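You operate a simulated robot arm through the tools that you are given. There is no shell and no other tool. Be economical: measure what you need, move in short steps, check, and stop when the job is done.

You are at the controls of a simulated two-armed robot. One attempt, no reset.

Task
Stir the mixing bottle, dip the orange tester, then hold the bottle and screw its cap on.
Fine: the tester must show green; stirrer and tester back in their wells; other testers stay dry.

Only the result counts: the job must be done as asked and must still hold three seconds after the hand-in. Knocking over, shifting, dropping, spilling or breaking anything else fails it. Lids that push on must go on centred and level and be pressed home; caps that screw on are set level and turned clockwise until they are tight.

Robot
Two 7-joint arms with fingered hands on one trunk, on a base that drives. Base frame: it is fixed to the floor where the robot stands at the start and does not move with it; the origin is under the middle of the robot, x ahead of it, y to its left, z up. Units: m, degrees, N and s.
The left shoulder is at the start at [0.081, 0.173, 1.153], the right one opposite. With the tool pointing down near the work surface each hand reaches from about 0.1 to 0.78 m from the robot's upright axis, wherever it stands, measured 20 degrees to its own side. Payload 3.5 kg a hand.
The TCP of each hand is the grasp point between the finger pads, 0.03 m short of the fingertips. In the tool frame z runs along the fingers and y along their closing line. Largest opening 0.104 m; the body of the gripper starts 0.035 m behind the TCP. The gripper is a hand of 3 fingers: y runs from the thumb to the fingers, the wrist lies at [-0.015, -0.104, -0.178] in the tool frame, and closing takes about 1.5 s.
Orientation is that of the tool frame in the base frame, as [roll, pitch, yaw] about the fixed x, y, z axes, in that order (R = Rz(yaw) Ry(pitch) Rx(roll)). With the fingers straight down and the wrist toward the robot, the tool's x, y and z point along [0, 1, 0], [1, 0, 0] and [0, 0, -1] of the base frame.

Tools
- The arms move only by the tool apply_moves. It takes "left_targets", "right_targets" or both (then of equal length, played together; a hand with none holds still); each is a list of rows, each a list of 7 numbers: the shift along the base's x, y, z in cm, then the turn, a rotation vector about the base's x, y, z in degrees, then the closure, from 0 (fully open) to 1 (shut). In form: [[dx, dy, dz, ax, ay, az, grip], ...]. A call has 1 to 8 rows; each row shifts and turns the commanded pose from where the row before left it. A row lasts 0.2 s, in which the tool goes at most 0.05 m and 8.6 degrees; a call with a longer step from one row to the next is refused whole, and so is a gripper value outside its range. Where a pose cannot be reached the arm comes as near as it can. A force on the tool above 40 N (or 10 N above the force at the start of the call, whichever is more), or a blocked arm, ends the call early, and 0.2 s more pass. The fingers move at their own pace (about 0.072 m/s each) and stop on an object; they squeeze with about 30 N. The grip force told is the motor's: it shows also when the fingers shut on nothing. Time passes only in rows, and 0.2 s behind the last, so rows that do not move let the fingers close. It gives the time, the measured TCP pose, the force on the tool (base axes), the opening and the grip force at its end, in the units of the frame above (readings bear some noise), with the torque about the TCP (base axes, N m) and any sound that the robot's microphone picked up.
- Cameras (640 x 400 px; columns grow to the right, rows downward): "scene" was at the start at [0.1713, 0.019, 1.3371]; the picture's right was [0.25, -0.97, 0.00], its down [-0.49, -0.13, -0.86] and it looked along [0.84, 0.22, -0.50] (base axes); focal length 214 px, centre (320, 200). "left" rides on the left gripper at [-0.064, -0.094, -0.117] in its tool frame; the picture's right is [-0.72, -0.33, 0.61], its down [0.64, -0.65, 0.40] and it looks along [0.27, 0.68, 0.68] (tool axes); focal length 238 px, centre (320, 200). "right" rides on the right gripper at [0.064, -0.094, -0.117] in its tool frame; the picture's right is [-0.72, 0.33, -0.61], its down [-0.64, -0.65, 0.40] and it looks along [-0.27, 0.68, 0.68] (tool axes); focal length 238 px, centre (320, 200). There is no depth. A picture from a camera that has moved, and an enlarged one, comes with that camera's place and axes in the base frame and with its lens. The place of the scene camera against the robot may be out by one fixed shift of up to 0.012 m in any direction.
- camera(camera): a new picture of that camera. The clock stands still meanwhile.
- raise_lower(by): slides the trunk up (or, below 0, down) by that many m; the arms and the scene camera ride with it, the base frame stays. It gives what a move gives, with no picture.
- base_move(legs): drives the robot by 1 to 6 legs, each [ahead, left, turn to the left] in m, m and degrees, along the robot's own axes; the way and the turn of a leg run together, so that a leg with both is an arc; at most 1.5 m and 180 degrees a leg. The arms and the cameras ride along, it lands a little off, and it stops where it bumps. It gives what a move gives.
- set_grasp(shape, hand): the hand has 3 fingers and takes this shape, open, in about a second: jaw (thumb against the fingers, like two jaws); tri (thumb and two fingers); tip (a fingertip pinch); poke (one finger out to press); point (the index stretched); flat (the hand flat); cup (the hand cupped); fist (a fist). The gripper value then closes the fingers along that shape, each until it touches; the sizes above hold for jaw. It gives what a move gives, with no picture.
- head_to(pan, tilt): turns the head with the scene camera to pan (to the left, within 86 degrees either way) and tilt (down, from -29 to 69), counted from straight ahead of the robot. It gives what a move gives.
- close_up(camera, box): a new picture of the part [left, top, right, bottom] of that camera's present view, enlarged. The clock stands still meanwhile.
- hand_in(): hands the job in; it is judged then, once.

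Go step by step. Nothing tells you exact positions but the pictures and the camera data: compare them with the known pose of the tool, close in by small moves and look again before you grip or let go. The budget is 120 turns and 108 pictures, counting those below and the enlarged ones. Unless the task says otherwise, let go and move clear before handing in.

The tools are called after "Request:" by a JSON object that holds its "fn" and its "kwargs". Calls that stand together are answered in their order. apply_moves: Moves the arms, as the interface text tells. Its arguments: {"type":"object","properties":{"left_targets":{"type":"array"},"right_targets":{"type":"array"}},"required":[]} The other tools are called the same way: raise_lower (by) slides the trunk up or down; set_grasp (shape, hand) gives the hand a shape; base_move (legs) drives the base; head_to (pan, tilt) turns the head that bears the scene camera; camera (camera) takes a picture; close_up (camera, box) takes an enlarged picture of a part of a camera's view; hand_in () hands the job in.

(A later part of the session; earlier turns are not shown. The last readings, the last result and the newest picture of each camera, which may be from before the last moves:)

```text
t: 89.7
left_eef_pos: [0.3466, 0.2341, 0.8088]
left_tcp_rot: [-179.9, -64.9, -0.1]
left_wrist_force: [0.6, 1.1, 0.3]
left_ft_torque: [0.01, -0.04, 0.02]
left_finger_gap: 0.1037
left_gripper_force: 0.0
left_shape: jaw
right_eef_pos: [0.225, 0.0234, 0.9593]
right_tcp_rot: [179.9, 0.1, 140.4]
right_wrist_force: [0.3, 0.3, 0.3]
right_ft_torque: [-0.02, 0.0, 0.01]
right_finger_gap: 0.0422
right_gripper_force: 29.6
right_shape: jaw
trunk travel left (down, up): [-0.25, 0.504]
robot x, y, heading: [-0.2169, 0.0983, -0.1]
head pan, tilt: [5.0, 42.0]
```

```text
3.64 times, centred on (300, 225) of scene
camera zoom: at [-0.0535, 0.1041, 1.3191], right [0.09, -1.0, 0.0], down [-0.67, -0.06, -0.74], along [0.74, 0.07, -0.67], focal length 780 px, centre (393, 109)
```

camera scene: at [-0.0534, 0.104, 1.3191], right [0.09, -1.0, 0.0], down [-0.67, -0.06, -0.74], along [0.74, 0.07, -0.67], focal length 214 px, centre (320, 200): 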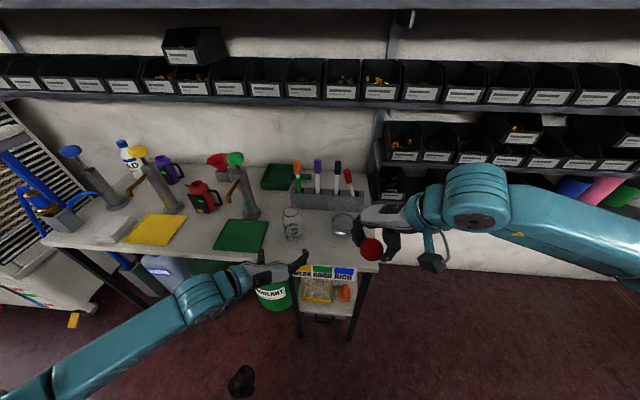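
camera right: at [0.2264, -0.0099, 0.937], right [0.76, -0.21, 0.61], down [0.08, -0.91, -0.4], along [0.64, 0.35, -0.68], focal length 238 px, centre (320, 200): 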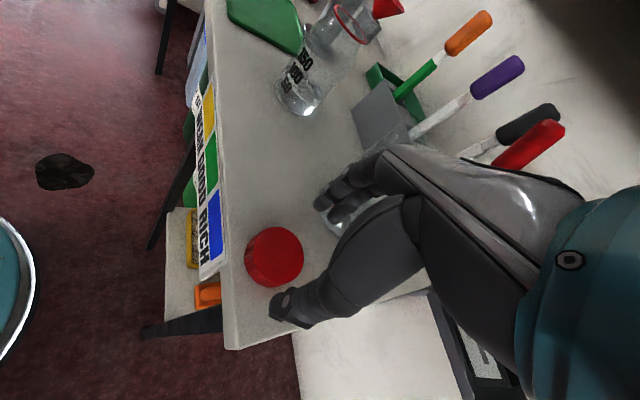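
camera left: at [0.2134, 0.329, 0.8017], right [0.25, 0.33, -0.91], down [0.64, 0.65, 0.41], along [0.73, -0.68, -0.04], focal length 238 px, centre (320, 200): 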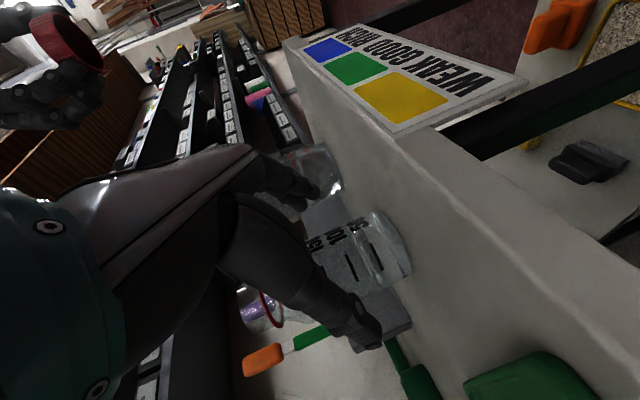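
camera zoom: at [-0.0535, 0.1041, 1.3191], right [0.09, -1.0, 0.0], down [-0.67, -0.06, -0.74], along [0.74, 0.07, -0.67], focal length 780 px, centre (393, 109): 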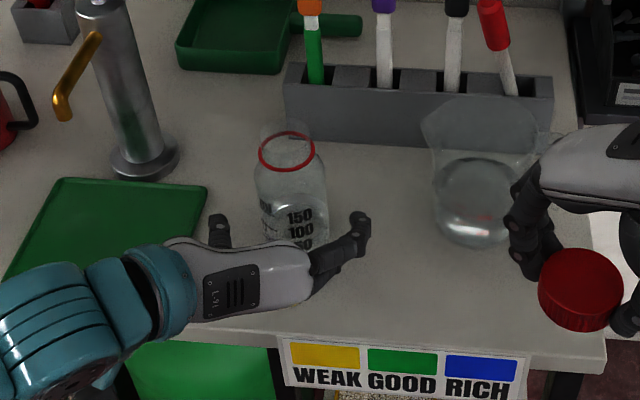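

The jar is centred between thumb and fingers. I advance the last 4 cm and close gently on the bottle.

Request:
{"fn": "apply_moves", "kwargs": {"left_targets": [[1.5, 0, -0.2, 0, 0, 0, 0], [1.5, 0, -0.1, 0, 0, 0, 0], [1.2, 0, 0, 0, 0, 0, 0], [0, 0, 0, 0, 0, 0, 0]]}}

Request:
{"fn": "apply_moves", "kwargs": {"left_targets": [[0, 0, 0, 0, 0, 0, 0.3], [0, 0, 0, 0, 0, 0, 0.6], [0, 0, 0, 0, 0, 0, 1], [0, 0, 0, 0, 0, 0, 1], [0, 0, 0, 0, 0, 0, 1], [0, 0, 0, 0, 0, 0, 1], [0, 0, 0, 0, 0, 0, 1]]}}

Request:
{"fn": "close_up", "kwargs": {"camera": "scene", "box": [250, 180, 350, 260]}}

```text
t: 90.7
left_eef_pos: [0.3886, 0.2348, 0.8068]
left_tcp_rot: [179.9, -65.0, 0.0]
left_wrist_force: [-0.3, 0.0, -0.8]
left_ft_torque: [-0.01, -0.01, -0.04]
left_finger_gap: 0.1038
left_gripper_force: 0.1
left_shape: jaw
right_eef_pos: [0.2254, 0.0231, 0.9585]
right_tcp_rot: [-179.9, 0.0, 140.2]
right_wrist_force: [-0.4, -0.8, -0.4]
right_ft_torque: [-0.01, -0.02, -0.02]
right_finger_gap: 0.0423
right_gripper_force: 30.0
right_shape: jaw
trunk travel left (down, up): [-0.25, 0.504]
robot x, y, heading: [-0.2195, 0.1007, 0.3]
head pan, tilt: [5.0, 42.0]
```

```text
t: 92.3
left_eef_pos: [0.3875, 0.235, 0.8072]
left_tcp_rot: [-180.0, -65.0, 0.0]
left_wrist_force: [0.6, 0.4, -0.4]
left_ft_torque: [-0.01, -0.02, 0.01]
left_finger_gap: 0.0465
left_gripper_force: 30.7
left_shape: jaw
right_eef_pos: [0.2263, 0.0237, 0.9595]
right_tcp_rot: [179.9, 0.0, 140.3]
right_wrist_force: [0.3, 0.9, 0.2]
right_ft_torque: [0.01, 0.03, -0.01]
right_finger_gap: 0.0423
right_gripper_force: 30.3
right_shape: jaw
trunk travel left (down, up): [-0.25, 0.504]
robot x, y, heading: [-0.2185, 0.0974, 0.1]
head pan, tilt: [5.0, 42.0]
```

```text
5.00 times, centred on (300, 220) of scene
camera zoom: at [-0.0534, 0.1041, 1.319], right [0.09, -1.0, 0.0], down [-0.67, -0.06, -0.74], along [0.74, 0.07, -0.67], focal length 1072 px, centre (420, 100)
```

zoom: 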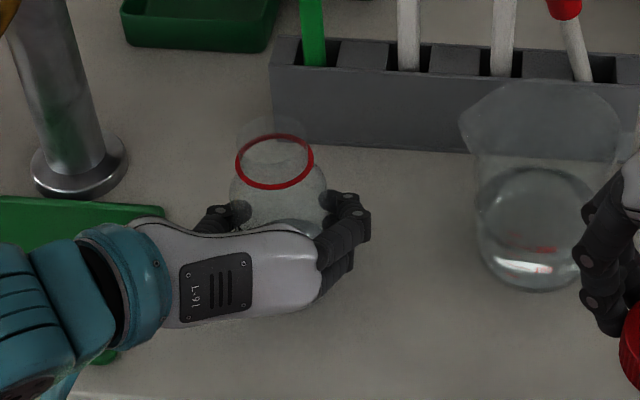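

The bottle is held, and I notice its clear neck rises about 1.5 cm above the red ring (mouth top z≈0.876). I bring the cap over at a safe height.

Request:
{"fn": "apply_moves", "kwargs": {"right_targets": [[0, 0, 3.5, 0, 0, 0, 1], [0, 0, 3.5, 0, 0, 0, 1], [2.7, 3.5, 0, 0, 0, 3, 1], [2.7, 3.5, 0, 0, 0, 3, 1], [2.7, 3.5, 0, 0, 0, 3, 1], [2.7, 3.5, 0, 0, 0, 3, 1], [2.8, 3.5, 0, 0, 0, 3, 1], [2.9, 3.6, 0, 0, 0, 3, 1]], "left_targets": [[0, 0, 0, 0, 0, 0, 1], [0, 0, 0, 0, 0, 0, 1], [0, 0, 0, 0, 0, 0, 1], [0, 0, 0, 0, 0, 0, 1], [0, 0, 0, 0, 0, 0, 1], [0, 0, 0, 0, 0, 0, 1], [0, 0, 0, 0, 0, 0, 1], [0, 0, 0, 0, 0, 0, 1]]}}

Request:
{"fn": "camera", "kwargs": {"camera": "right"}}

Request:
{"fn": "close_up", "kwargs": {"camera": "scene", "box": [250, 150, 350, 250]}}

```text
t: 94.1
left_eef_pos: [0.389, 0.2354, 0.8073]
left_tcp_rot: [179.9, -65.0, 0.1]
left_wrist_force: [-0.2, 0.6, -0.1]
left_ft_torque: [0.02, -0.02, 0.02]
left_finger_gap: 0.0464
left_gripper_force: 30.5
left_shape: jaw
right_eef_pos: [0.3265, 0.156, 1.0275]
right_tcp_rot: [180.0, 0.0, 151.4]
right_wrist_force: [-0.1, -0.3, -0.4]
right_ft_torque: [0.0, 0.0, 0.02]
right_finger_gap: 0.0417
right_gripper_force: 29.8
right_shape: jaw
right hand out of reach, approached as far as the arm can: row 6, 7, 8
trunk travel left (down, up): [-0.25, 0.504]
robot x, y, heading: [-0.2198, 0.1004, -0.2]
head pan, tilt: [5.0, 42.0]
```

```text
17 pictures are left
camera right: at [0.2251, 0.1033, 1.1461], right [0.79, -0.06, 0.61], down [0.25, -0.88, -0.4], along [0.56, 0.47, -0.68], focal length 238 px, centre (320, 200)
```

right: 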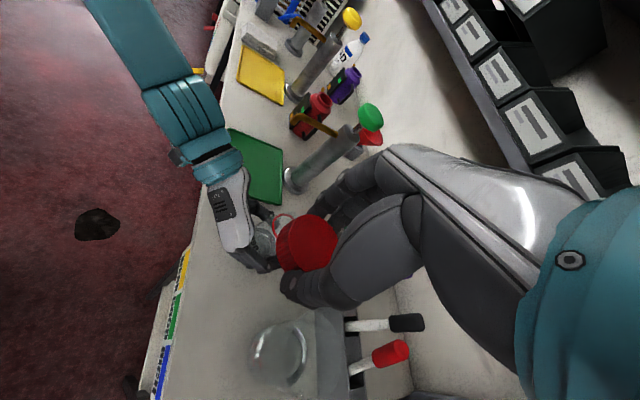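

```text
4.00 times, centred on (300, 200) of scene
camera zoom: at [-0.0533, 0.104, 1.319], right [0.09, -1.0, 0.0], down [-0.67, -0.06, -0.74], along [0.74, 0.07, -0.67], focal length 858 px, centre (400, 200)
```

zoom: 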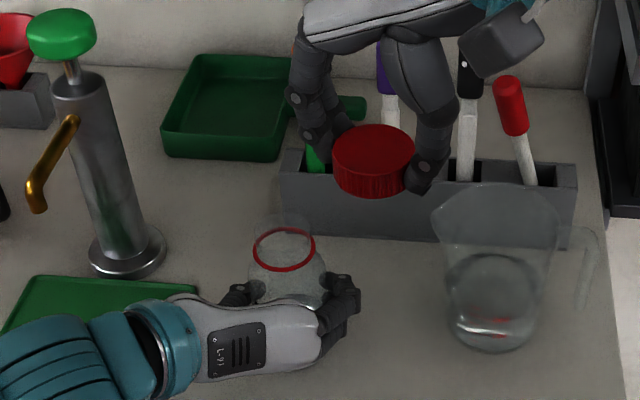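

Yaw above 150° limits reach here. I turn the cap hand back to about 120° and move over the bottle.

Request:
{"fn": "apply_moves", "kwargs": {"right_targets": [[0, 0, 0, 0, 0, -8, 1], [0, 0, 0, 0, 0, -8, 1], [0, 0, 0, 0, 0, -8, 1], [0, 0, 0, 0, 0, -8, 1], [2.2, 2.6, 0, 0, 0, 0, 1], [2.2, 2.6, 0, 0, 0, 0, 1], [2.1, 2.6, 0, 0, 0, 0, 1], [0, 0, 0, 0, 0, 0, 1]]}}

```text
t: 95.9
left_eef_pos: [0.3892, 0.2347, 0.8082]
left_tcp_rot: [180.0, -65.0, -0.1]
left_wrist_force: [-0.6, -0.2, 0.0]
left_ft_torque: [-0.04, 0.01, -0.03]
left_finger_gap: 0.0461
left_gripper_force: 30.2
left_shape: jaw
right_eef_pos: [0.3911, 0.232, 1.029]
right_tcp_rot: [180.0, -0.1, 119.5]
right_wrist_force: [0.2, -0.4, -0.8]
right_ft_torque: [-0.01, -0.03, -0.01]
right_finger_gap: 0.0419
right_gripper_force: 30.4
right_shape: jaw
trunk travel left (down, up): [-0.25, 0.504]
robot x, y, heading: [-0.2197, 0.1005, 0.3]
head pan, tilt: [5.0, 42.0]
```

I lower to just above the mouth and check the centring.

Request:
{"fn": "apply_moves", "kwargs": {"right_targets": [[0, 0.2, -3, 0, 0, 0, 1], [0, 0, -3, 0, 0, 0, 1], [0, 0, -2, 0, 0, 0, 1], [0, 0, 0, 0, 0, 0, 1]]}}

Request:
{"fn": "close_up", "kwargs": {"camera": "right", "box": [220, 160, 380, 320]}}

Request:
{"fn": "close_up", "kwargs": {"camera": "scene", "box": [260, 170, 330, 240]}}

```text
t: 96.9
left_eef_pos: [0.3883, 0.2355, 0.8081]
left_tcp_rot: [-179.8, -65.0, -0.2]
left_wrist_force: [-0.5, -0.1, 0.0]
left_ft_torque: [-0.01, -0.03, 0.0]
left_finger_gap: 0.046
left_gripper_force: 29.9
left_shape: jaw
right_eef_pos: [0.3904, 0.2355, 0.95]
right_tcp_rot: [180.0, 0.0, 119.5]
right_wrist_force: [0.0, -0.8, -0.2]
right_ft_torque: [0.01, 0.01, -0.02]
right_finger_gap: 0.0421
right_gripper_force: 29.8
right_shape: jaw
trunk travel left (down, up): [-0.25, 0.504]
robot x, y, heading: [-0.2191, 0.1, 0.3]
head pan, tilt: [5.0, 42.0]
```

```text
2.50 times, centred on (300, 240) of right
camera zoom: at [0.2757, 0.2439, 1.0675], right [0.64, -0.47, 0.61], down [-0.25, -0.88, -0.4], along [0.73, 0.1, -0.68], focal length 596 px, centre (370, 100)
```

zoom: 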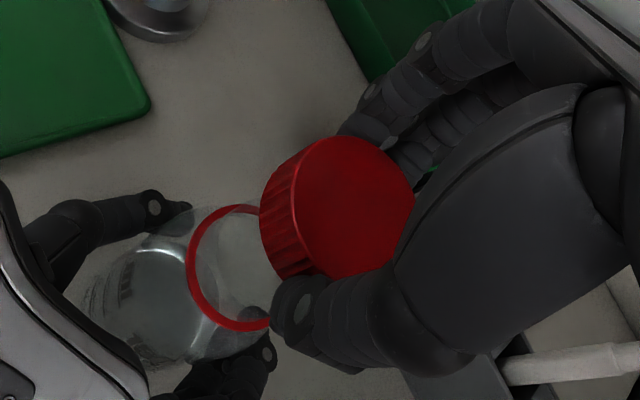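

```text
5.71 times, centred on (295, 205) of scene
camera zoom: at [-0.0533, 0.104, 1.319], right [0.09, -1.0, 0.0], down [-0.67, -0.06, -0.74], along [0.74, 0.07, -0.67], focal length 1226 px, centre (463, 171)
```

zoom: 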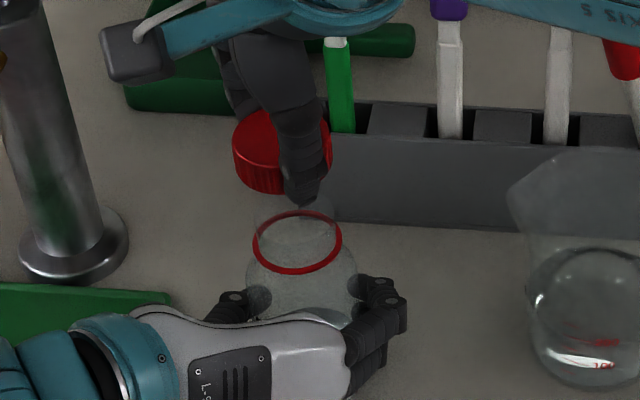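

Cap and mouth agree within about 2–3 mm. I lower in small steps until contact.

Request:
{"fn": "apply_moves", "kwargs": {"right_targets": [[0.1, -0.1, -1, 0, 0, 0, 1], [0, 0, -1, 0, 0, 0, 1], [0, 0, -0.8, 0, 0, 0, 1], [0, 0, -0.5, 0, 0, 0, 1], [0, 0, 0, 0, 0, 0, 1]]}}

```text
t: 98.1
left_eef_pos: [0.3891, 0.2355, 0.8063]
left_tcp_rot: [179.9, -65.0, 0.1]
left_wrist_force: [0.5, -0.6, 0.5]
left_ft_torque: [-0.02, 0.0, -0.04]
left_finger_gap: 0.046
left_gripper_force: 29.9
left_shape: jaw
right_eef_pos: [0.3918, 0.2346, 0.9166]
right_tcp_rot: [180.0, -0.1, 119.4]
right_wrist_force: [0.2, 0.2, -0.7]
right_ft_torque: [0.01, 0.01, -0.02]
right_finger_gap: 0.0419
right_gripper_force: 29.9
right_shape: jaw
trunk travel left (down, up): [-0.25, 0.504]
robot x, y, heading: [-0.2187, 0.0992, 0.2]
head pan, tilt: [5.0, 42.0]
```

Request:
{"fn": "apply_moves", "kwargs": {"right_targets": [[0, 0, -0.4, 0, 0, 0, 1], [0, 0, -0.4, 0, 0, 0, 1], [0, 0, -0.3, 0, 0, 0, 1], [0, 0, 0, 0, 0, 0, 1]]}}

Request:
{"fn": "close_up", "kwargs": {"camera": "scene", "box": [260, 170, 330, 240]}}

```text
t: 99.1
left_eef_pos: [0.3889, 0.2361, 0.8069]
left_tcp_rot: [179.9, -64.9, 0.2]
left_wrist_force: [0.0, 0.7, -1.0]
left_ft_torque: [-0.02, -0.01, 0.02]
left_finger_gap: 0.046
left_gripper_force: 30.2
left_shape: jaw
right_eef_pos: [0.3918, 0.2333, 0.906]
right_tcp_rot: [180.0, 0.0, 119.4]
right_wrist_force: [-0.6, 0.5, 0.5]
right_ft_torque: [0.02, -0.03, 0.01]
right_finger_gap: 0.0419
right_gripper_force: 30.6
right_shape: jaw
trunk travel left (down, up): [-0.25, 0.504]
robot x, y, heading: [-0.221, 0.1016, -0.1]
head pan, tilt: [5.0, 42.0]
```

```text
5.71 times, centred on (295, 205) of scene
camera zoom: at [-0.0533, 0.1041, 1.319], right [0.09, -1.0, 0.0], down [-0.67, -0.06, -0.74], along [0.74, 0.07, -0.67], focal length 1226 px, centre (463, 171)
```

zoom: 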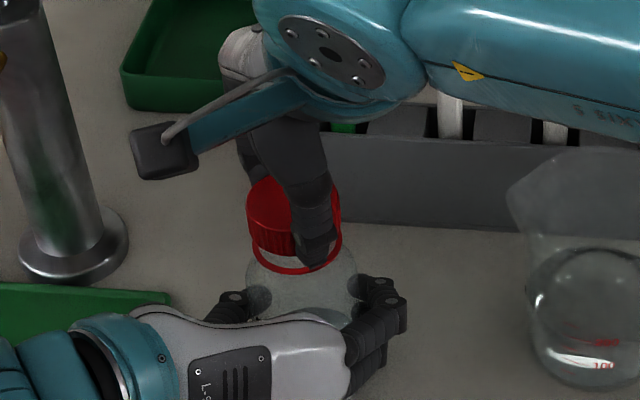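

The cap is now over the neck, just above the ring. I nudge 1.5 mm right and continue down to contact.

Request:
{"fn": "apply_moves", "kwargs": {"right_targets": [[0, -0.1, -0.3, 0, 0, 0, 1], [0, 0, -0.3, 0, 0, 0, 1], [0, 0, 0, 0, 0, 0, 1]]}}

```text
t: 99.9
left_eef_pos: [0.3878, 0.2347, 0.8076]
left_tcp_rot: [-179.9, -64.9, 0.0]
left_wrist_force: [-1.0, -1.6, 0.5]
left_ft_torque: [-0.03, 0.01, -0.03]
left_finger_gap: 0.046
left_gripper_force: 30.6
left_shape: jaw
right_eef_pos: [0.3913, 0.233, 0.8993]
right_tcp_rot: [-180.0, 0.0, 119.4]
right_wrist_force: [1.1, 1.7, 2.7]
right_ft_torque: [0.09, -0.13, 0.02]
right_finger_gap: 0.042
right_gripper_force: 29.3
right_shape: jaw
trunk travel left (down, up): [-0.25, 0.504]
robot x, y, heading: [-0.2215, 0.1009, 0.2]
head pan, tilt: [5.0, 42.0]
```

Light contact, with the neck pushing the cap toward +x/+y, so I nudge that way and then start turning clockwise with slight downward feed.

Request:
{"fn": "apply_moves", "kwargs": {"right_targets": [[0.15, 0.1, 0, 0, 0, 0, 1], [0, 0, -0.1, 0, 0, -7, 1], [0, 0, -0.1, 0, 0, -8, 1], [0, 0, 0, 0, 0, -8, 1], [0, 0, 0, 0, 0, -8, 1], [0, 0, 0, 0, 0, 0, 1]]}}

```text
t: 101.3
left_eef_pos: [0.3883, 0.2363, 0.8078]
left_tcp_rot: [-180.0, -65.0, 0.2]
left_wrist_force: [3.4, -1.2, -2.3]
left_ft_torque: [-0.04, 0.01, 0.02]
left_finger_gap: 0.0461
left_gripper_force: 29.3
left_shape: jaw
right_eef_pos: [0.3929, 0.2342, 0.8986]
right_tcp_rot: [179.9, 0.0, 88.2]
right_wrist_force: [-3.9, 1.9, 9.6]
right_ft_torque: [0.05, 0.09, 0.04]
right_finger_gap: 0.0418
right_gripper_force: 29.9
right_shape: jaw
trunk travel left (down, up): [-0.25, 0.504]
robot x, y, heading: [-0.2208, 0.0997, 0.1]
head pan, tilt: [5.0, 42.0]
```

Vertical force 10 N, threads may be engaging. I keep turning clockwise with small downward feed.

Request:
{"fn": "apply_moves", "kwargs": {"right_targets": [[-0.05, 0, 0, 0, 0, -8, 1], [0, 0, -0.05, 0, 0, -8, 1], [0, 0, 0, 0, 0, -8, 1], [0, 0, -0.05, 0, 0, -8, 1], [0, 0, 0, 0, 0, -8, 1], [0, 0, -0.05, 0, 0, -8, 1], [0, 0, 0, 0, 0, -8, 1], [0, 0, 0, 0, 0, 0, 1]]}}

Request:
{"fn": "close_up", "kwargs": {"camera": "scene", "box": [260, 170, 330, 240]}}

```text
t: 103.1
left_eef_pos: [0.3892, 0.2374, 0.8072]
left_tcp_rot: [179.7, -65.0, 0.5]
left_wrist_force: [1.3, 1.2, 2.7]
left_ft_torque: [-0.04, -0.01, 0.04]
left_finger_gap: 0.0381
left_gripper_force: 29.9
left_shape: jaw
right_eef_pos: [0.3494, 0.1422, 0.8654]
right_tcp_rot: [-180.0, 0.0, 40.4]
right_wrist_force: [0.4, 0.2, 0.6]
right_ft_torque: [-0.06, -0.04, 0.02]
right_finger_gap: 0.0273
right_gripper_force: 29.7
right_shape: jaw
right hand out of reach, approached as far as the arm can: row 1, 2, 3, 4, 5, 6, 7
trunk travel left (down, up): [-0.25, 0.504]
robot x, y, heading: [-0.2186, 0.1009, 0.3]
head pan, tilt: [5.0, 42.0]
```

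```text
5.71 times, centred on (295, 205) of scene
camera zoom: at [-0.0534, 0.1048, 1.319], right [0.09, -1.0, 0.0], down [-0.67, -0.06, -0.74], along [0.74, 0.07, -0.67], focal length 1226 px, centre (463, 171)
```

zoom: 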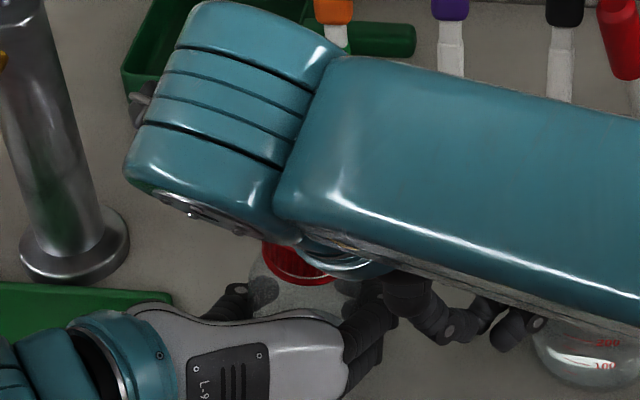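

The arm ran out of wrist range and slipped off the cap sideways. I raise the right hand straight up and inspect.

Request:
{"fn": "apply_moves", "kwargs": {"right_targets": [[0, 0, 2, 0, 0, 0, 1], [0, 0, 3, 0, 0, 0, 1], [0, 0, 3, 0, 0, 0, 1], [0, 0, 3, 0, 0, 4, 1], [0, -2, 2, 0, 0, 8, 1], [0, -3, 0, 0, 0, 8, 1], [0, -3, 0, 0, 0, 8, 1], [0, 0, 0, 0, 0, 0, 1]]}}

Request:
{"fn": "close_up", "kwargs": {"camera": "scene", "box": [230, 150, 390, 260]}}

```text
t: 104.9
left_eef_pos: [0.3895, 0.2366, 0.8074]
left_tcp_rot: [179.7, -65.0, 0.2]
left_wrist_force: [1.1, 0.6, 3.7]
left_ft_torque: [-0.09, -0.06, 0.02]
left_finger_gap: 0.0382
left_gripper_force: 30.3
left_shape: jaw
right_eef_pos: [0.3508, 0.063, 0.9974]
right_tcp_rot: [179.9, 0.0, 68.5]
right_wrist_force: [-0.8, -0.2, 0.2]
right_ft_torque: [0.02, -0.02, 0.01]
right_finger_gap: 0.0275
right_gripper_force: 29.9
right_shape: jaw
trunk travel left (down, up): [-0.25, 0.504]
robot x, y, heading: [-0.2202, 0.0949, 0.2]
head pan, tilt: [5.0, 42.0]
```

```text
3.64 times, centred on (310, 205) of scene
camera zoom: at [-0.0536, 0.1043, 1.3191], right [0.09, -1.0, 0.0], down [-0.67, -0.06, -0.74], along [0.74, 0.07, -0.67], focal length 780 px, centre (356, 182)
```

zoom: 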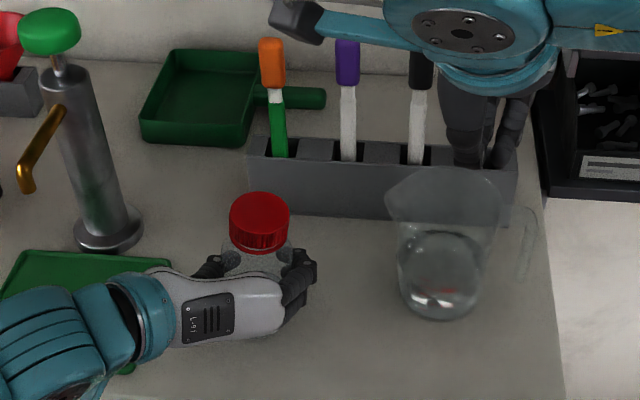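

The cap stayed on the bottle and everything else stands. I zoom in to see whether the bottle is upright and the cap level.

Request:
{"fn": "close_up", "kwargs": {"camera": "scene", "box": [265, 180, 325, 230]}}

Request:
{"fn": "camera", "kwargs": {"camera": "right"}}

```text
8.00 times, centred on (295, 205) of scene
camera zoom: at [-0.0536, 0.1043, 1.3191], right [0.09, -1.0, 0.0], down [-0.67, -0.06, -0.74], along [0.74, 0.07, -0.67], focal length 1716 px, centre (520, 160)
```

zoom: 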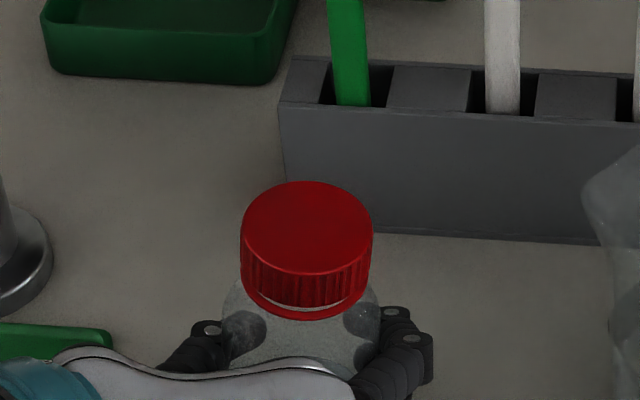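

```text
9 pictures are left
camera right: at [0.2856, 0.1564, 1.1153], right [0.04, -0.79, 0.61], down [-0.84, -0.36, -0.41], along [0.54, -0.5, -0.68], focal length 238 px, centre (320, 200)
```

right: 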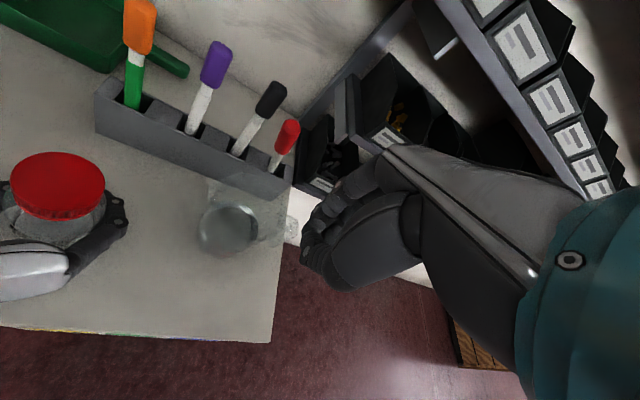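

The cap is on, level, a few mm above the ring, but the bottle got pulled about 1 cm in the left grip and may be tilted. I open the left hand to let it stand freely, and look.

Request:
{"fn": "apply_moves", "kwargs": {"left_targets": [[0, 0, 0, 0, 0, 0, 0.75], [0, 0, 0, 0, 0, 0, 0.6], [0, 0, 0, 0, 0, 0, 0.45], [0, 0, 0, 0, 0, 0, 0.3], [0, 0, 0, 0, 0, 0, 0.1], [0, 0, 0, 0, 0, 0, 0], [0, 0, 0, 0, 0, 0, 0], [0, 0, 0, 0, 0, 0, 0]]}}

Request:
{"fn": "close_up", "kwargs": {"camera": "scene", "box": [255, 170, 335, 250]}}

Request:
{"fn": "camera", "kwargs": {"camera": "left"}}

```text
t: 106.7
left_eef_pos: [0.3888, 0.2349, 0.8077]
left_tcp_rot: [179.9, -65.0, 0.1]
left_wrist_force: [0.2, 0.2, 0.8]
left_ft_torque: [-0.03, 0.02, 0.0]
left_finger_gap: 0.1035
left_gripper_force: 0.1
left_shape: jaw
right_eef_pos: [0.3498, 0.0636, 0.9967]
right_tcp_rot: [179.9, -0.1, 68.4]
right_wrist_force: [-0.5, -0.4, -0.1]
right_ft_torque: [0.02, 0.03, -0.03]
right_finger_gap: 0.0274
right_gripper_force: 30.1
right_shape: jaw
trunk travel left (down, up): [-0.25, 0.504]
robot x, y, heading: [-0.226, 0.0968, 0.3]
head pan, tilt: [5.0, 42.0]
```

```text
5.00 times, centred on (295, 210) of scene
camera zoom: at [-0.0534, 0.104, 1.319], right [0.09, -1.0, 0.0], down [-0.67, -0.06, -0.74], along [0.74, 0.07, -0.67], focal length 1072 px, centre (445, 150)
```

zoom: 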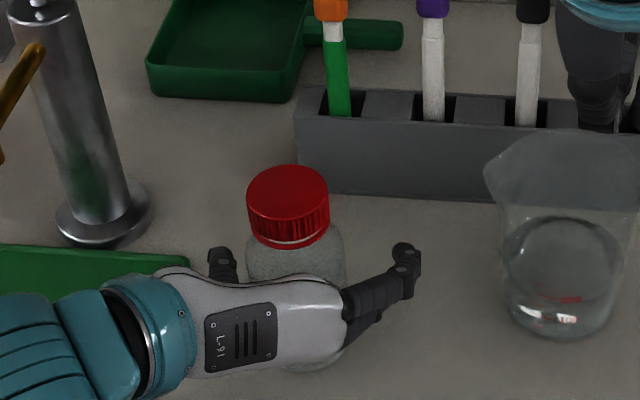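

```text
7 pictures are left
camera left: at [0.2552, 0.33, 0.7996], right [0.25, 0.33, -0.91], down [0.64, 0.65, 0.41], along [0.73, -0.68, -0.04], focal length 238 px, centre (320, 200)
```

left: 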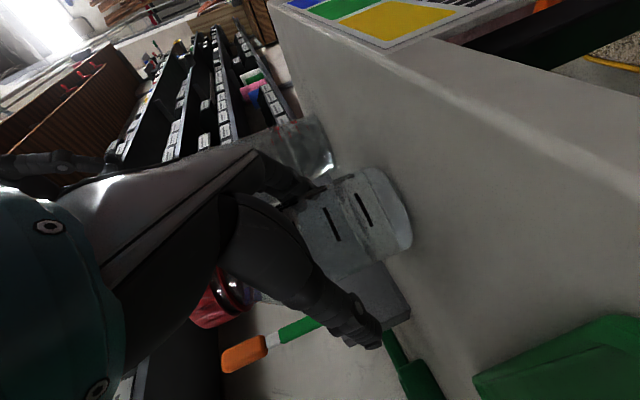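

The bottle stands upright at (0.393, 0.235) again with the cap level on its thread. I re-close the left hand, and bring the right above the cap to test its yaw range in free air.

Request:
{"fn": "apply_moves", "kwargs": {"left_targets": [[0, 0, 0, 0, 0, 0, 0.3], [0, 0, 0, 0, 0, 0, 0.6], [0, 0, 0, 0, 0, 0, 1], [0, 0, 0, 0, 0, 0, 1], [0, 0, 0, 0, 0, 0, 1], [0, 0, 0, 0, 0, 0, 1], [0, 0, 0, 0, 0, 0, 1]], "right_targets": [[0, 0, 0, 0, 0, 4, 0.5], [0, 0, 0, 0, 0, 8, 0.2], [1, 3, 0, 0, 0, 8, 0.2], [1, 3.5, 0, 0, 0, 0, 0.2], [1, 3.5, 0, 0, 0, 0, 0.2], [1.1, 3.5, 0, 0, 0, 0, 0.2], [0, 3.6, 0, 0, 0, 0, 0.2]]}}

Request:
{"fn": "apply_moves", "kwargs": {"right_targets": [[0, 0, 0, 0, 0, -8, 0.2], [0, 0, 0, 0, 0, -8, 0.2], [0, 0, 0, 0, 0, -8, 0.2], [0, 0, 0, 0, 0, -8, 0.2], [0, 0, 0, 0, 0, -8, 0.2]]}}

```text
t: 108.3
left_eef_pos: [0.388, 0.2355, 0.8061]
left_tcp_rot: [179.9, -65.1, 0.0]
left_wrist_force: [0.5, 0.2, 0.6]
left_ft_torque: [-0.05, -0.02, -0.01]
left_finger_gap: 0.0373
left_gripper_force: 29.4
left_shape: jaw
right_eef_pos: [0.39, 0.2353, 0.9973]
right_tcp_rot: [179.9, -0.2, 88.5]
right_wrist_force: [-0.2, 0.2, 0.1]
right_ft_torque: [0.02, 0.0, 0.02]
right_finger_gap: 0.083
right_gripper_force: 0.0
right_shape: jaw
trunk travel left (down, up): [-0.25, 0.504]
robot x, y, heading: [-0.2161, 0.0982, 0.2]
head pan, tilt: [5.0, 42.0]
```

```text
t: 109.5
left_eef_pos: [0.3888, 0.2347, 0.8078]
left_tcp_rot: [179.9, -65.0, 0.1]
left_wrist_force: [0.6, 0.4, 1.7]
left_ft_torque: [-0.02, -0.01, 0.03]
left_finger_gap: 0.0376
left_gripper_force: 30.0
left_shape: jaw
right_eef_pos: [0.4085, 0.1599, 1.0148]
right_tcp_rot: [-180.0, -0.2, 52.3]
right_wrist_force: [0.0, -0.6, 0.6]
right_ft_torque: [0.01, -0.01, 0.02]
right_finger_gap: 0.083
right_gripper_force: 0.1
right_shape: jaw
right hand out of reach, approached as far as the arm can: row 2, 3, 4, 5
trunk travel left (down, up): [-0.25, 0.504]
robot x, y, heading: [-0.2209, 0.0992, 0.2]
head pan, tilt: [5.0, 42.0]
```

The lower yaw limit is about 82° here. I return over the cap and test the upper side.

Request:
{"fn": "apply_moves", "kwargs": {"right_targets": [[-0.6, 2.5, 0, 0, 0, 8, 0.2], [-0.6, 2.5, -0.5, 0, 0, 8, 0.2], [-0.6, 2.5, -1, 0, 0, 8, 0.2], [0, 0, 0, 0, 0, 8, 0.2], [0, 0, 0, 0, 0, 8, 0.2], [0, 0, 0, 0, 0, 8, 0.2], [0, 0, 0, 0, 0, 8, 0.2], [0, 0, 0, 0, 0, 0, 0.2]]}}

Request:
{"fn": "apply_moves", "kwargs": {"right_targets": [[0, 0, 0, 0, 0, 8, 0.2], [0, 0, 0, 0, 0, 8, 0.2], [0, 0, 0, 0, 0, 8, 0.2], [0, 0, 0, 0, 0, 8, 0.2], [0, 0, 0, 0, 0, 0, 0.2]]}}

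```text
t: 111.3
left_eef_pos: [0.389, 0.2345, 0.808]
left_tcp_rot: [-180.0, -65.0, 0.0]
left_wrist_force: [0.4, 0.3, 1.3]
left_ft_torque: [-0.06, 0.0, 0.0]
left_finger_gap: 0.0374
left_gripper_force: 30.1
left_shape: jaw
right_eef_pos: [0.3927, 0.225, 1.0011]
right_tcp_rot: [-179.9, -0.2, 108.6]
right_wrist_force: [-0.1, 0.2, -0.8]
right_ft_torque: [0.01, 0.0, 0.02]
right_finger_gap: 0.0827
right_gripper_force: 0.0
right_shape: jaw
right hand out of reach, approached as far as the arm can: row 2, 3
trunk travel left (down, up): [-0.25, 0.504]
robot x, y, heading: [-0.2204, 0.1007, -0.1]
head pan, tilt: [5.0, 42.0]
```

```text
t: 112.5
left_eef_pos: [0.3895, 0.2339, 0.8077]
left_tcp_rot: [-180.0, -65.0, 0.0]
left_wrist_force: [-0.2, 0.8, 1.6]
left_ft_torque: [-0.04, 0.05, 0.0]
left_finger_gap: 0.0377
left_gripper_force: 29.6
left_shape: jaw
right_eef_pos: [0.3928, 0.2254, 0.9993]
right_tcp_rot: [180.0, -0.1, 136.5]
right_wrist_force: [0.1, 0.3, 0.3]
right_ft_torque: [0.02, 0.04, 0.0]
right_finger_gap: 0.0828
right_gripper_force: 0.1
right_shape: jaw
right hand out of reach, approached as far as the arm can: row 4
trunk travel left (down, up): [-0.25, 0.504]
robot x, y, heading: [-0.218, 0.0975, -0.1]
head pan, tilt: [5.0, 42.0]
```

The usable range is about 85–135°, so I'll screw in roughly 45° strokes. I set yaw 130° and descend open around the cap.

Request:
{"fn": "apply_moves", "kwargs": {"right_targets": [[-0.1, 0.8, 0, 0, 0, -6.5, 0.2], [0, 0, -3, 0, 0, 0, 0.2], [0, 0, -3, 0, 0, 0, 0.2], [0, 0, -3, 0, 0, 0, 0.2], [0, 0, -1.2, 0, 0, 0, 0.2], [0, 0, 0, 0, 0, 0, 0.2]]}}

Request:
{"fn": "close_up", "kwargs": {"camera": "right", "box": [220, 160, 380, 320]}}

```text
t: 113.9
left_eef_pos: [0.3883, 0.2356, 0.8073]
left_tcp_rot: [179.8, -65.1, 0.2]
left_wrist_force: [0.1, -0.4, 0.9]
left_ft_torque: [-0.04, 0.02, 0.03]
left_finger_gap: 0.0377
left_gripper_force: 30.0
left_shape: jaw
right_eef_pos: [0.3914, 0.2344, 0.8973]
right_tcp_rot: [180.0, -0.2, 130.0]
right_wrist_force: [-0.2, 0.2, 0.4]
right_ft_torque: [0.02, -0.02, -0.01]
right_finger_gap: 0.083
right_gripper_force: 0.1
right_shape: jaw
trunk travel left (down, up): [-0.25, 0.504]
robot x, y, heading: [-0.2212, 0.1001, 0.1]
head pan, tilt: [5.0, 42.0]
```

```text
2.50 times, centred on (300, 240) of right
camera zoom: at [0.2779, 0.2223, 1.0155], right [0.71, -0.34, 0.61], down [-0.09, -0.91, -0.41], along [0.7, 0.23, -0.68], focal length 596 px, centre (370, 100)
```

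zoom: 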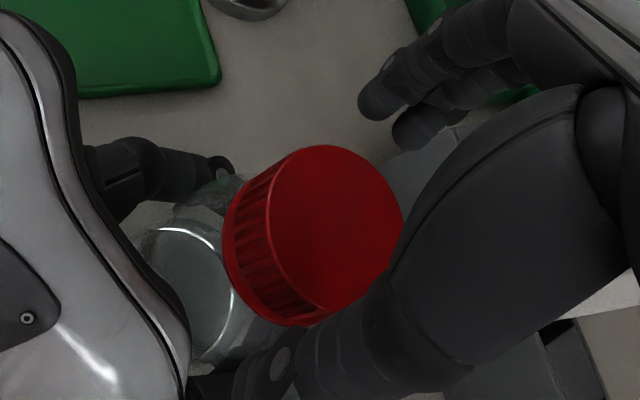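

The cap top is at about (0.390, 0.2315, 0.874). I centre, lower 0.9 cm, and close.

Request:
{"fn": "apply_moves", "kwargs": {"right_targets": [[-0.1, -0.2, -0.5, 0, 0, 0, 0.2], [0, 0, -0.4, 0, 0, 0, 0.4], [0, 0, 0, 0, 0, 0, 0.7], [0, 0, 0, 0, 0, 0, 1], [0, 0, 0, 0, 0, 0, 1], [0, 0, 0, 0, 0, 0, 1], [0, 0, 0, 0, 0, 0, 1]]}}

Request:
{"fn": "apply_moves", "kwargs": {"right_targets": [[0, 0, 0, 0, 0, -7, 1], [0, 0, 0, 0, 0, -7, 1], [0, 0, 0, 0, 0, -7, 1], [0, 0, 0, 0, 0, -7, 1], [0, 0, 0, 0, 0, -7, 1], [0, 0, 0, 0, 0, -7, 1], [0, 0, 0, 0, 0, 0, 1]]}}

```text
t: 115.5
left_eef_pos: [0.3881, 0.2365, 0.8085]
left_tcp_rot: [180.0, -65.1, 0.0]
left_wrist_force: [0.6, 3.9, 4.8]
left_ft_torque: [-0.18, -0.04, 0.02]
left_finger_gap: 0.0375
left_gripper_force: 30.1
left_shape: jaw
right_eef_pos: [0.3903, 0.2335, 0.889]
right_tcp_rot: [-179.8, -0.1, 130.0]
right_wrist_force: [-1.6, -3.0, -7.1]
right_ft_torque: [-0.13, 0.14, -0.02]
right_finger_gap: 0.0382
right_gripper_force: 30.5
right_shape: jaw
trunk travel left (down, up): [-0.25, 0.504]
robot x, y, heading: [-0.2215, 0.0996, -0.1]
head pan, tilt: [5.0, 42.0]
```

```text
t: 117.1
left_eef_pos: [0.389, 0.2356, 0.8079]
left_tcp_rot: [180.0, -65.0, 0.1]
left_wrist_force: [5.7, 5.1, 9.3]
left_ft_torque: [-0.38, -0.03, -0.06]
left_finger_gap: 0.0375
left_gripper_force: 30.2
left_shape: jaw
right_eef_pos: [0.3902, 0.2319, 0.8882]
right_tcp_rot: [-179.9, -0.2, 87.8]
right_wrist_force: [-5.9, -4.7, -9.9]
right_ft_torque: [-0.09, 0.46, 0.07]
right_finger_gap: 0.0376
right_gripper_force: 29.6
right_shape: jaw
trunk travel left (down, up): [-0.25, 0.504]
robot x, y, heading: [-0.2183, 0.1007, 0.3]
head pan, tilt: [5.0, 42.0]
```

The cap pulls downward as it turns, so it threads on. I open, rotate back, lower a millimetre, regrip and turn again.

Request:
{"fn": "apply_moves", "kwargs": {"right_targets": [[0, 0, -0.1, 0, 0, 0, 0.8], [0, 0, 0, 0, 0, 0, 0.4], [0, 0, 0, 0, 0, 7, 0.25], [0, 0, 0, 0, 0, 7, 0.25], [0, 0, 0, 0, 0, 7, 0.25], [0, 0, 0, 0, 0, 7, 0.25], [0, 0, 0, 0, 0, 7, 0.25], [0.1, 0.1, 0, 0, 0, 7, 0.25]]}}

Request:
{"fn": "apply_moves", "kwargs": {"right_targets": [[0, 0, 0, 0, 0, 0, 0.6], [0, 0, 0, 0, 0, 0, 1], [0, 0, 0, 0, 0, 0, 1], [0, 0, 0, 0, 0, 0, 1], [0, 0, 0, 0, 0, 0, 1], [0, 0, 0, 0, 0, 0, 1]]}}

Request:
{"fn": "apply_moves", "kwargs": {"right_targets": [[0, 0, 0, 0, 0, -7, 1], [0, 0, -0.05, 0, 0, -7, 1], [0, 0, 0, 0, 0, -7, 1], [0, 0, -0.05, 0, 0, -7, 1], [0, 0, 0, 0, 0, -7, 1], [0, 0, 0, 0, 0, -7, 1], [0, 0, 0, 0, 0, 0, 1]]}}

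```text
t: 118.9
left_eef_pos: [0.3882, 0.2345, 0.8074]
left_tcp_rot: [179.9, -64.9, 0.0]
left_wrist_force: [-0.8, -0.4, 0.8]
left_ft_torque: [-0.08, 0.05, 0.0]
left_finger_gap: 0.0373
left_gripper_force: 29.4
left_shape: jaw
right_eef_pos: [0.3911, 0.2334, 0.8881]
right_tcp_rot: [-179.9, -0.2, 130.1]
right_wrist_force: [0.3, -1.1, -0.1]
right_ft_torque: [0.0, 0.0, -0.01]
right_finger_gap: 0.0779
right_gripper_force: 0.1
right_shape: jaw
trunk travel left (down, up): [-0.25, 0.504]
robot x, y, heading: [-0.2228, 0.0966, 0.1]
head pan, tilt: [5.0, 42.0]
```

```text
t: 120.3
left_eef_pos: [0.3895, 0.2349, 0.8065]
left_tcp_rot: [-179.9, -65.2, -0.1]
left_wrist_force: [1.8, 3.3, 5.2]
left_ft_torque: [-0.1, -0.03, -0.04]
left_finger_gap: 0.0377
left_gripper_force: 30.2
left_shape: jaw
right_eef_pos: [0.3925, 0.2334, 0.8871]
right_tcp_rot: [-179.8, 0.0, 130.0]
right_wrist_force: [-0.7, -3.2, -7.0]
right_ft_torque: [-0.13, 0.16, 0.01]
right_finger_gap: 0.0377
right_gripper_force: 30.1
right_shape: jaw
trunk travel left (down, up): [-0.25, 0.504]
robot x, y, heading: [-0.2197, 0.1005, -0.1]
head pan, tilt: [5.0, 42.0]
```

```text
t: 121.9
left_eef_pos: [0.3889, 0.236, 0.8069]
left_tcp_rot: [-179.8, -65.0, -0.1]
left_wrist_force: [5.5, 6.5, 8.1]
left_ft_torque: [-0.46, -0.05, -0.07]
left_finger_gap: 0.0378
left_gripper_force: 30.3
left_shape: jaw
right_eef_pos: [0.3913, 0.2331, 0.8864]
right_tcp_rot: [-179.9, -0.2, 87.8]
right_wrist_force: [-6.1, -5.9, -7.9]
right_ft_torque: [-0.15, 0.43, 0.1]
right_finger_gap: 0.0367
right_gripper_force: 30.0
right_shape: jaw
trunk travel left (down, up): [-0.25, 0.504]
robot x, y, heading: [-0.2218, 0.0994, 0.2]
head pan, tilt: [5.0, 42.0]
```

It still turns at low torque, so more strokes are needed. I recentre slightly (−x, −y), grip a bit lower and repeat.

Request:
{"fn": "apply_moves", "kwargs": {"right_targets": [[0, 0, 0, 0, 0, 0, 0.8], [0, 0, 0, 0, 0, 0, 0.4], [-0.1, -0.1, 0, 0, 0, 7, 0.25], [-0.1, -0.1, 0, 0, 0, 7, 0.25], [0, 0, -0.1, 0, 0, 7, 0.25], [0, 0, -0.1, 0, 0, 7, 0.25], [0, 0, 0, 0, 0, 7, 0.25], [0, 0, 0, 0, 0, 7, 0.25]]}}

Request:
{"fn": "apply_moves", "kwargs": {"right_targets": [[0, 0, 0, 0, 0, 0, 0.6], [0, 0, 0, 0, 0, 0, 1], [0, 0, 0, 0, 0, 0, 1], [0, 0, 0, 0, 0, 0, 1], [0, 0, 0, 0, 0, 0, 1], [0, 0, 0, 0, 0, 0, 1]]}}

Request:
{"fn": "apply_moves", "kwargs": {"right_targets": [[0, 0, 0, 0, 0, -7, 1], [0, 0, -0.05, 0, 0, -7, 1], [0, 0, 0, 0, 0, -7, 1], [0, 0, -0.05, 0, 0, -7, 1], [0, 0, 0, 0, 0, -7, 1], [0, 0, 0, 0, 0, -7, 1], [0, 0, 0, 0, 0, 0, 1]]}}

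Request:
{"fn": "close_up", "kwargs": {"camera": "right", "box": [220, 160, 380, 320]}}

```text
t: 123.7
left_eef_pos: [0.3888, 0.2349, 0.8062]
left_tcp_rot: [179.8, -65.0, 0.3]
left_wrist_force: [-0.6, -0.3, -0.2]
left_ft_torque: [-0.02, 0.0, 0.0]
left_finger_gap: 0.0373
left_gripper_force: 29.7
left_shape: jaw
right_eef_pos: [0.3895, 0.2299, 0.8852]
right_tcp_rot: [180.0, -0.1, 130.1]
right_wrist_force: [-0.8, -0.6, -0.2]
right_ft_torque: [0.01, 0.0, -0.01]
right_finger_gap: 0.0777
right_gripper_force: 0.2
right_shape: jaw
trunk travel left (down, up): [-0.25, 0.504]
robot x, y, heading: [-0.2206, 0.1036, 0.2]
head pan, tilt: [5.0, 42.0]
```

```text
t: 125.1
left_eef_pos: [0.3893, 0.2353, 0.8083]
left_tcp_rot: [179.9, -65.0, 0.1]
left_wrist_force: [-1.5, 1.3, 4.5]
left_ft_torque: [-0.1, -0.02, -0.08]
left_finger_gap: 0.0375
left_gripper_force: 29.7
left_shape: jaw
right_eef_pos: [0.3881, 0.2311, 0.8845]
right_tcp_rot: [-179.9, 0.0, 130.0]
right_wrist_force: [0.9, -1.1, -4.4]
right_ft_torque: [-0.04, -0.1, 0.04]
right_finger_gap: 0.0361
right_gripper_force: 30.0
right_shape: jaw
trunk travel left (down, up): [-0.25, 0.504]
robot x, y, heading: [-0.2216, 0.1017, 0.3]
head pan, tilt: [5.0, 42.0]
```

```text
t: 126.7
left_eef_pos: [0.3889, 0.2343, 0.8081]
left_tcp_rot: [-179.9, -65.0, 0.0]
left_wrist_force: [4.6, 5.4, 2.6]
left_ft_torque: [-0.23, 0.07, -0.15]
left_finger_gap: 0.0376
left_gripper_force: 29.8
left_shape: jaw
right_eef_pos: [0.3887, 0.2305, 0.8833]
right_tcp_rot: [-179.9, -0.1, 87.9]
right_wrist_force: [-4.2, -4.6, -3.2]
right_ft_torque: [-0.12, 0.25, 0.17]
right_finger_gap: 0.0349
right_gripper_force: 29.6
right_shape: jaw
trunk travel left (down, up): [-0.25, 0.504]
robot x, y, heading: [-0.2199, 0.0982, -0.1]
head pan, tilt: [5.0, 42.0]
```

```text
2.50 times, centred on (300, 240) of right
camera zoom: at [0.297, 0.2981, 1.0023], right [0.3, -0.73, 0.61], down [-0.68, -0.62, -0.4], along [0.67, -0.29, -0.68], focal length 596 px, centre (370, 100)
```

zoom: 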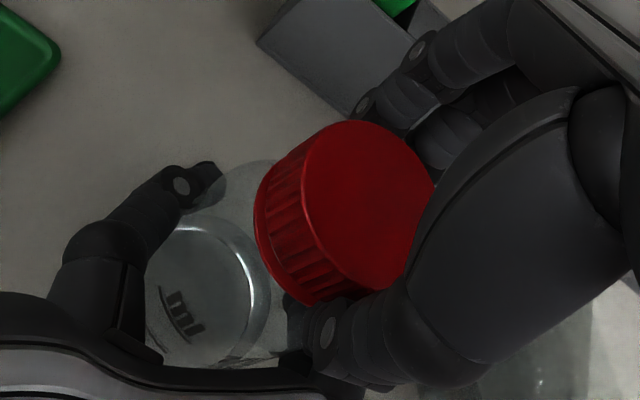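

The cap is nearly against the ring and torque is rising (0.17 N·m). I do another stroke.

Request:
{"fn": "apply_moves", "kwargs": {"right_targets": [[0, 0, 0, 0, 0, 0, 0.8], [0, 0, 0, 0, 0, 0, 0.4], [-0.1, -0.1, 0, 0, 0, 7, 0.25], [0, 0, -0.1, 0, 0, 7, 0.25], [0, 0, -0.1, 0, 0, 7, 0.25], [0, 0, 0, 0, 0, 7, 0.25], [0, 0, 0, 0, 0, 7, 0.25], [0, 0, 0, 0, 0, 7, 0.25]]}}

Request:
{"fn": "apply_moves", "kwargs": {"right_targets": [[0, 0, 0, 0, 0, 0, 0.6], [0, 0, 0, 0, 0, 0, 1], [0, 0, 0, 0, 0, 0, 1], [0, 0, 0, 0, 0, 0, 1], [0, 0, 0, 0, 0, 0, 1], [0, 0, 0, 0, 0, 0, 1]]}}

Request:
{"fn": "apply_moves", "kwargs": {"right_targets": [[0, 0, 0, 0, 0, -7, 1], [0, 0, -0.05, 0, 0, -7, 1], [0, 0, 0, 0, 0, -7, 1], [0, 0, 0, 0, 0, -7, 1], [0, 0, 0, 0, 0, -7, 1], [0, 0, 0, 0, 0, -7, 1], [0, 0, 0, 0, 0, 0, 1]]}}

```text
t: 128.5
left_eef_pos: [0.3892, 0.2365, 0.8071]
left_tcp_rot: [-180.0, -65.0, 0.0]
left_wrist_force: [-0.9, 1.2, -0.2]
left_ft_torque: [-0.01, 0.0, -0.03]
left_finger_gap: 0.0373
left_gripper_force: 29.9
left_shape: jaw
right_eef_pos: [0.3885, 0.2301, 0.8813]
right_tcp_rot: [180.0, 0.0, 130.1]
right_wrist_force: [0.7, -0.8, -0.5]
right_ft_torque: [0.0, 0.03, 0.01]
right_finger_gap: 0.0777
right_gripper_force: 0.0
right_shape: jaw
trunk travel left (down, up): [-0.25, 0.504]
robot x, y, heading: [-0.222, 0.1, 0.4]
head pan, tilt: [5.0, 42.0]
```

```text
t: 129.9
left_eef_pos: [0.3889, 0.2346, 0.8083]
left_tcp_rot: [179.5, -65.1, 0.4]
left_wrist_force: [-5.3, -0.2, 1.5]
left_ft_torque: [-0.16, 0.08, -0.1]
left_finger_gap: 0.0373
left_gripper_force: 29.9
left_shape: jaw
right_eef_pos: [0.3882, 0.2301, 0.8821]
right_tcp_rot: [-179.9, -0.1, 130.0]
right_wrist_force: [5.4, -0.1, -1.6]
right_ft_torque: [0.24, -0.47, 0.09]
right_finger_gap: 0.0351
right_gripper_force: 29.9
right_shape: jaw
trunk travel left (down, up): [-0.25, 0.504]
robot x, y, heading: [-0.218, 0.1015, -0.1]
head pan, tilt: [5.0, 42.0]
```

```text
t: 131.5
left_eef_pos: [0.3895, 0.2365, 0.808]
left_tcp_rot: [-179.8, -65.0, -0.1]
left_wrist_force: [4.6, 4.0, -0.7]
left_ft_torque: [-0.13, 0.14, -0.28]
left_finger_gap: 0.0368
left_gripper_force: 30.0
left_shape: jaw
right_eef_pos: [0.388, 0.2302, 0.8808]
right_tcp_rot: [179.9, 0.0, 87.9]
right_wrist_force: [-3.2, -2.9, 5.7]
right_ft_torque: [-0.07, -0.1, 0.29]
right_finger_gap: 0.0333
right_gripper_force: 29.7
right_shape: jaw
trunk travel left (down, up): [-0.25, 0.504]
robot x, y, heading: [-0.2209, 0.1011, 0.1]
head pan, tilt: [5.0, 42.0]
```

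Torque has risen to 0.29 N·m. Another stroke at constant height.

Request:
{"fn": "apply_moves", "kwargs": {"right_targets": [[0, 0, 0.05, 0, 0, 0, 0.8], [0, 0, 0, 0, 0, 0, 0.4], [0, 0, 0, 0, 0, 7, 0.25], [0, 0, 0, 0, 0, 7, 0.25], [0, 0, 0, 0, 0, 7, 0.25], [0, 0, 0, 0, 0, 7, 0.25], [0, 0, 0, 0, 0, 7, 0.25], [0, 0, 0, 0, 0, 7, 0.25]]}}

Request:
{"fn": "apply_moves", "kwargs": {"right_targets": [[0, 0, 0, 0, 0, 0, 0.6], [0, 0, 0, 0, 0, 0, 1], [0, 0, 0, 0, 0, 0, 1], [0, 0, 0, 0, 0, 0, 1], [0, 0, 0, 0, 0, 0, 1], [0, 0, 0, 0, 0, 0, 1]]}}

Request:
{"fn": "apply_moves", "kwargs": {"right_targets": [[0, 0, 0, 0, 0, -7, 1], [0, 0, -0.05, 0, 0, -7, 1], [0, 0, 0, 0, 0, -7, 1], [0, 0, 0, 0, 0, -7, 1], [0, 0, 0, 0, 0, -7, 1], [0, 0, 0, 0, 0, -7, 1], [0, 0, 0, 0, 0, 0, 1]]}}

Request:
{"fn": "close_up", "kwargs": {"camera": "right", "box": [220, 160, 380, 320]}}

```text
t: 133.3
left_eef_pos: [0.3891, 0.2359, 0.8068]
left_tcp_rot: [179.9, -64.9, 0.2]
left_wrist_force: [0.3, -0.6, -1.6]
left_ft_torque: [0.01, -0.02, -0.01]
left_finger_gap: 0.0362
left_gripper_force: 29.5
left_shape: jaw
right_eef_pos: [0.3895, 0.2305, 0.8821]
right_tcp_rot: [-179.9, -0.1, 130.1]
right_wrist_force: [-0.5, 0.3, 0.3]
right_ft_torque: [-0.04, 0.01, -0.01]
right_finger_gap: 0.0777
right_gripper_force: 0.0
right_shape: jaw
trunk travel left (down, up): [-0.25, 0.504]
robot x, y, heading: [-0.2213, 0.0998, 0.2]
head pan, tilt: [5.0, 42.0]
```

```text
t: 134.7
left_eef_pos: [0.389, 0.235, 0.8078]
left_tcp_rot: [179.8, -65.0, 0.2]
left_wrist_force: [-2.7, -0.6, 2.0]
left_ft_torque: [-0.15, 0.08, -0.05]
left_finger_gap: 0.0364
left_gripper_force: 30.0
left_shape: jaw
right_eef_pos: [0.3887, 0.2288, 0.8822]
right_tcp_rot: [180.0, -0.2, 130.0]
right_wrist_force: [3.5, 1.0, -1.6]
right_ft_torque: [0.15, -0.34, 0.05]
right_finger_gap: 0.0337
right_gripper_force: 29.8
right_shape: jaw
trunk travel left (down, up): [-0.25, 0.504]
robot x, y, heading: [-0.2203, 0.0984, 0.1]
head pan, tilt: [5.0, 42.0]
```

```text
t: 136.3
left_eef_pos: [0.388, 0.236, 0.8061]
left_tcp_rot: [-179.8, -65.0, -0.1]
left_wrist_force: [1.9, 3.9, 1.6]
left_ft_torque: [-0.06, 0.08, -0.24]
left_finger_gap: 0.035
left_gripper_force: 29.6
left_shape: jaw
right_eef_pos: [0.3878, 0.2296, 0.881]
right_tcp_rot: [-180.0, 0.0, 87.9]
right_wrist_force: [-1.8, -4.7, 1.1]
right_ft_torque: [-0.26, -0.03, 0.22]
right_finger_gap: 0.0324
right_gripper_force: 30.4
right_shape: jaw
trunk travel left (down, up): [-0.25, 0.504]
robot x, y, heading: [-0.219, 0.1005, -0.1]
head pan, tilt: [5.0, 42.0]
```

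```text
2.50 times, centred on (300, 240) of right
camera zoom: at [0.2956, 0.2972, 0.9994], right [0.3, -0.73, 0.61], down [-0.68, -0.62, -0.4], along [0.67, -0.29, -0.68], focal length 596 px, centre (370, 100)
```

zoom: 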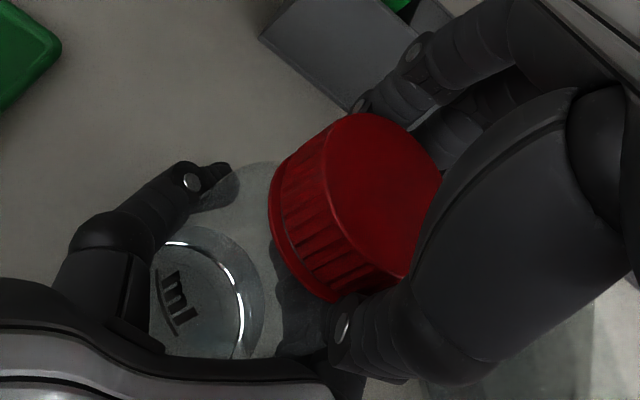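

Torque now is about 0.25 N·m with the bottle starting to slip a bit in the left hand. I open and raise the right hand to inspect the cap seating.

Request:
{"fn": "apply_moves", "kwargs": {"right_targets": [[0, 0, 0, 0, 0, 0, 0.8], [0, 0, 0, 0, 0, 0, 0.4], [0, 0, 0, 0, 0, 7, 0.2], [0, 0, 2, 0, 0, 7, 0.2], [0, 0, 3, 0, 0, 7, 0.2], [0, -4, 2, 0, 0, 7, 0.2], [0, -4, 2, 0, 0, 7, 0.2], [0, -4, 0, 0, 0, 7, 0.2]]}}

Request:
{"fn": "close_up", "kwargs": {"camera": "scene", "box": [265, 180, 325, 230]}}

```text
t: 138.1
left_eef_pos: [0.388, 0.2352, 0.8085]
left_tcp_rot: [180.0, -64.9, -0.1]
left_wrist_force: [0.3, -0.5, 0.5]
left_ft_torque: [-0.02, -0.04, -0.02]
left_finger_gap: 0.035
left_gripper_force: 29.9
left_shape: jaw
right_eef_pos: [0.3878, 0.1088, 0.971]
right_tcp_rot: [179.9, -0.2, 130.1]
right_wrist_force: [-0.4, 0.3, 0.1]
right_ft_torque: [0.02, -0.01, 0.02]
right_finger_gap: 0.0829
right_gripper_force: 0.0
right_shape: jaw
trunk travel left (down, up): [-0.25, 0.504]
robot x, y, heading: [-0.2244, 0.1036, -0.1]
head pan, tilt: [5.0, 42.0]
```

```text
8.00 times, centred on (295, 205) of scene
camera zoom: at [-0.0532, 0.1032, 1.319], right [0.09, -1.0, 0.0], down [-0.67, -0.06, -0.74], along [0.74, 0.07, -0.67], focal length 1716 px, centre (520, 160)
```

zoom: 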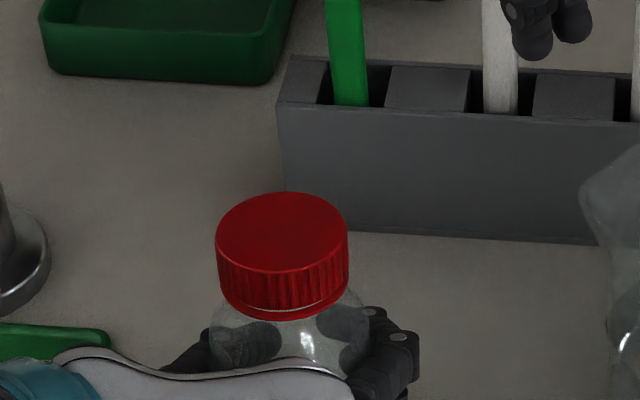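

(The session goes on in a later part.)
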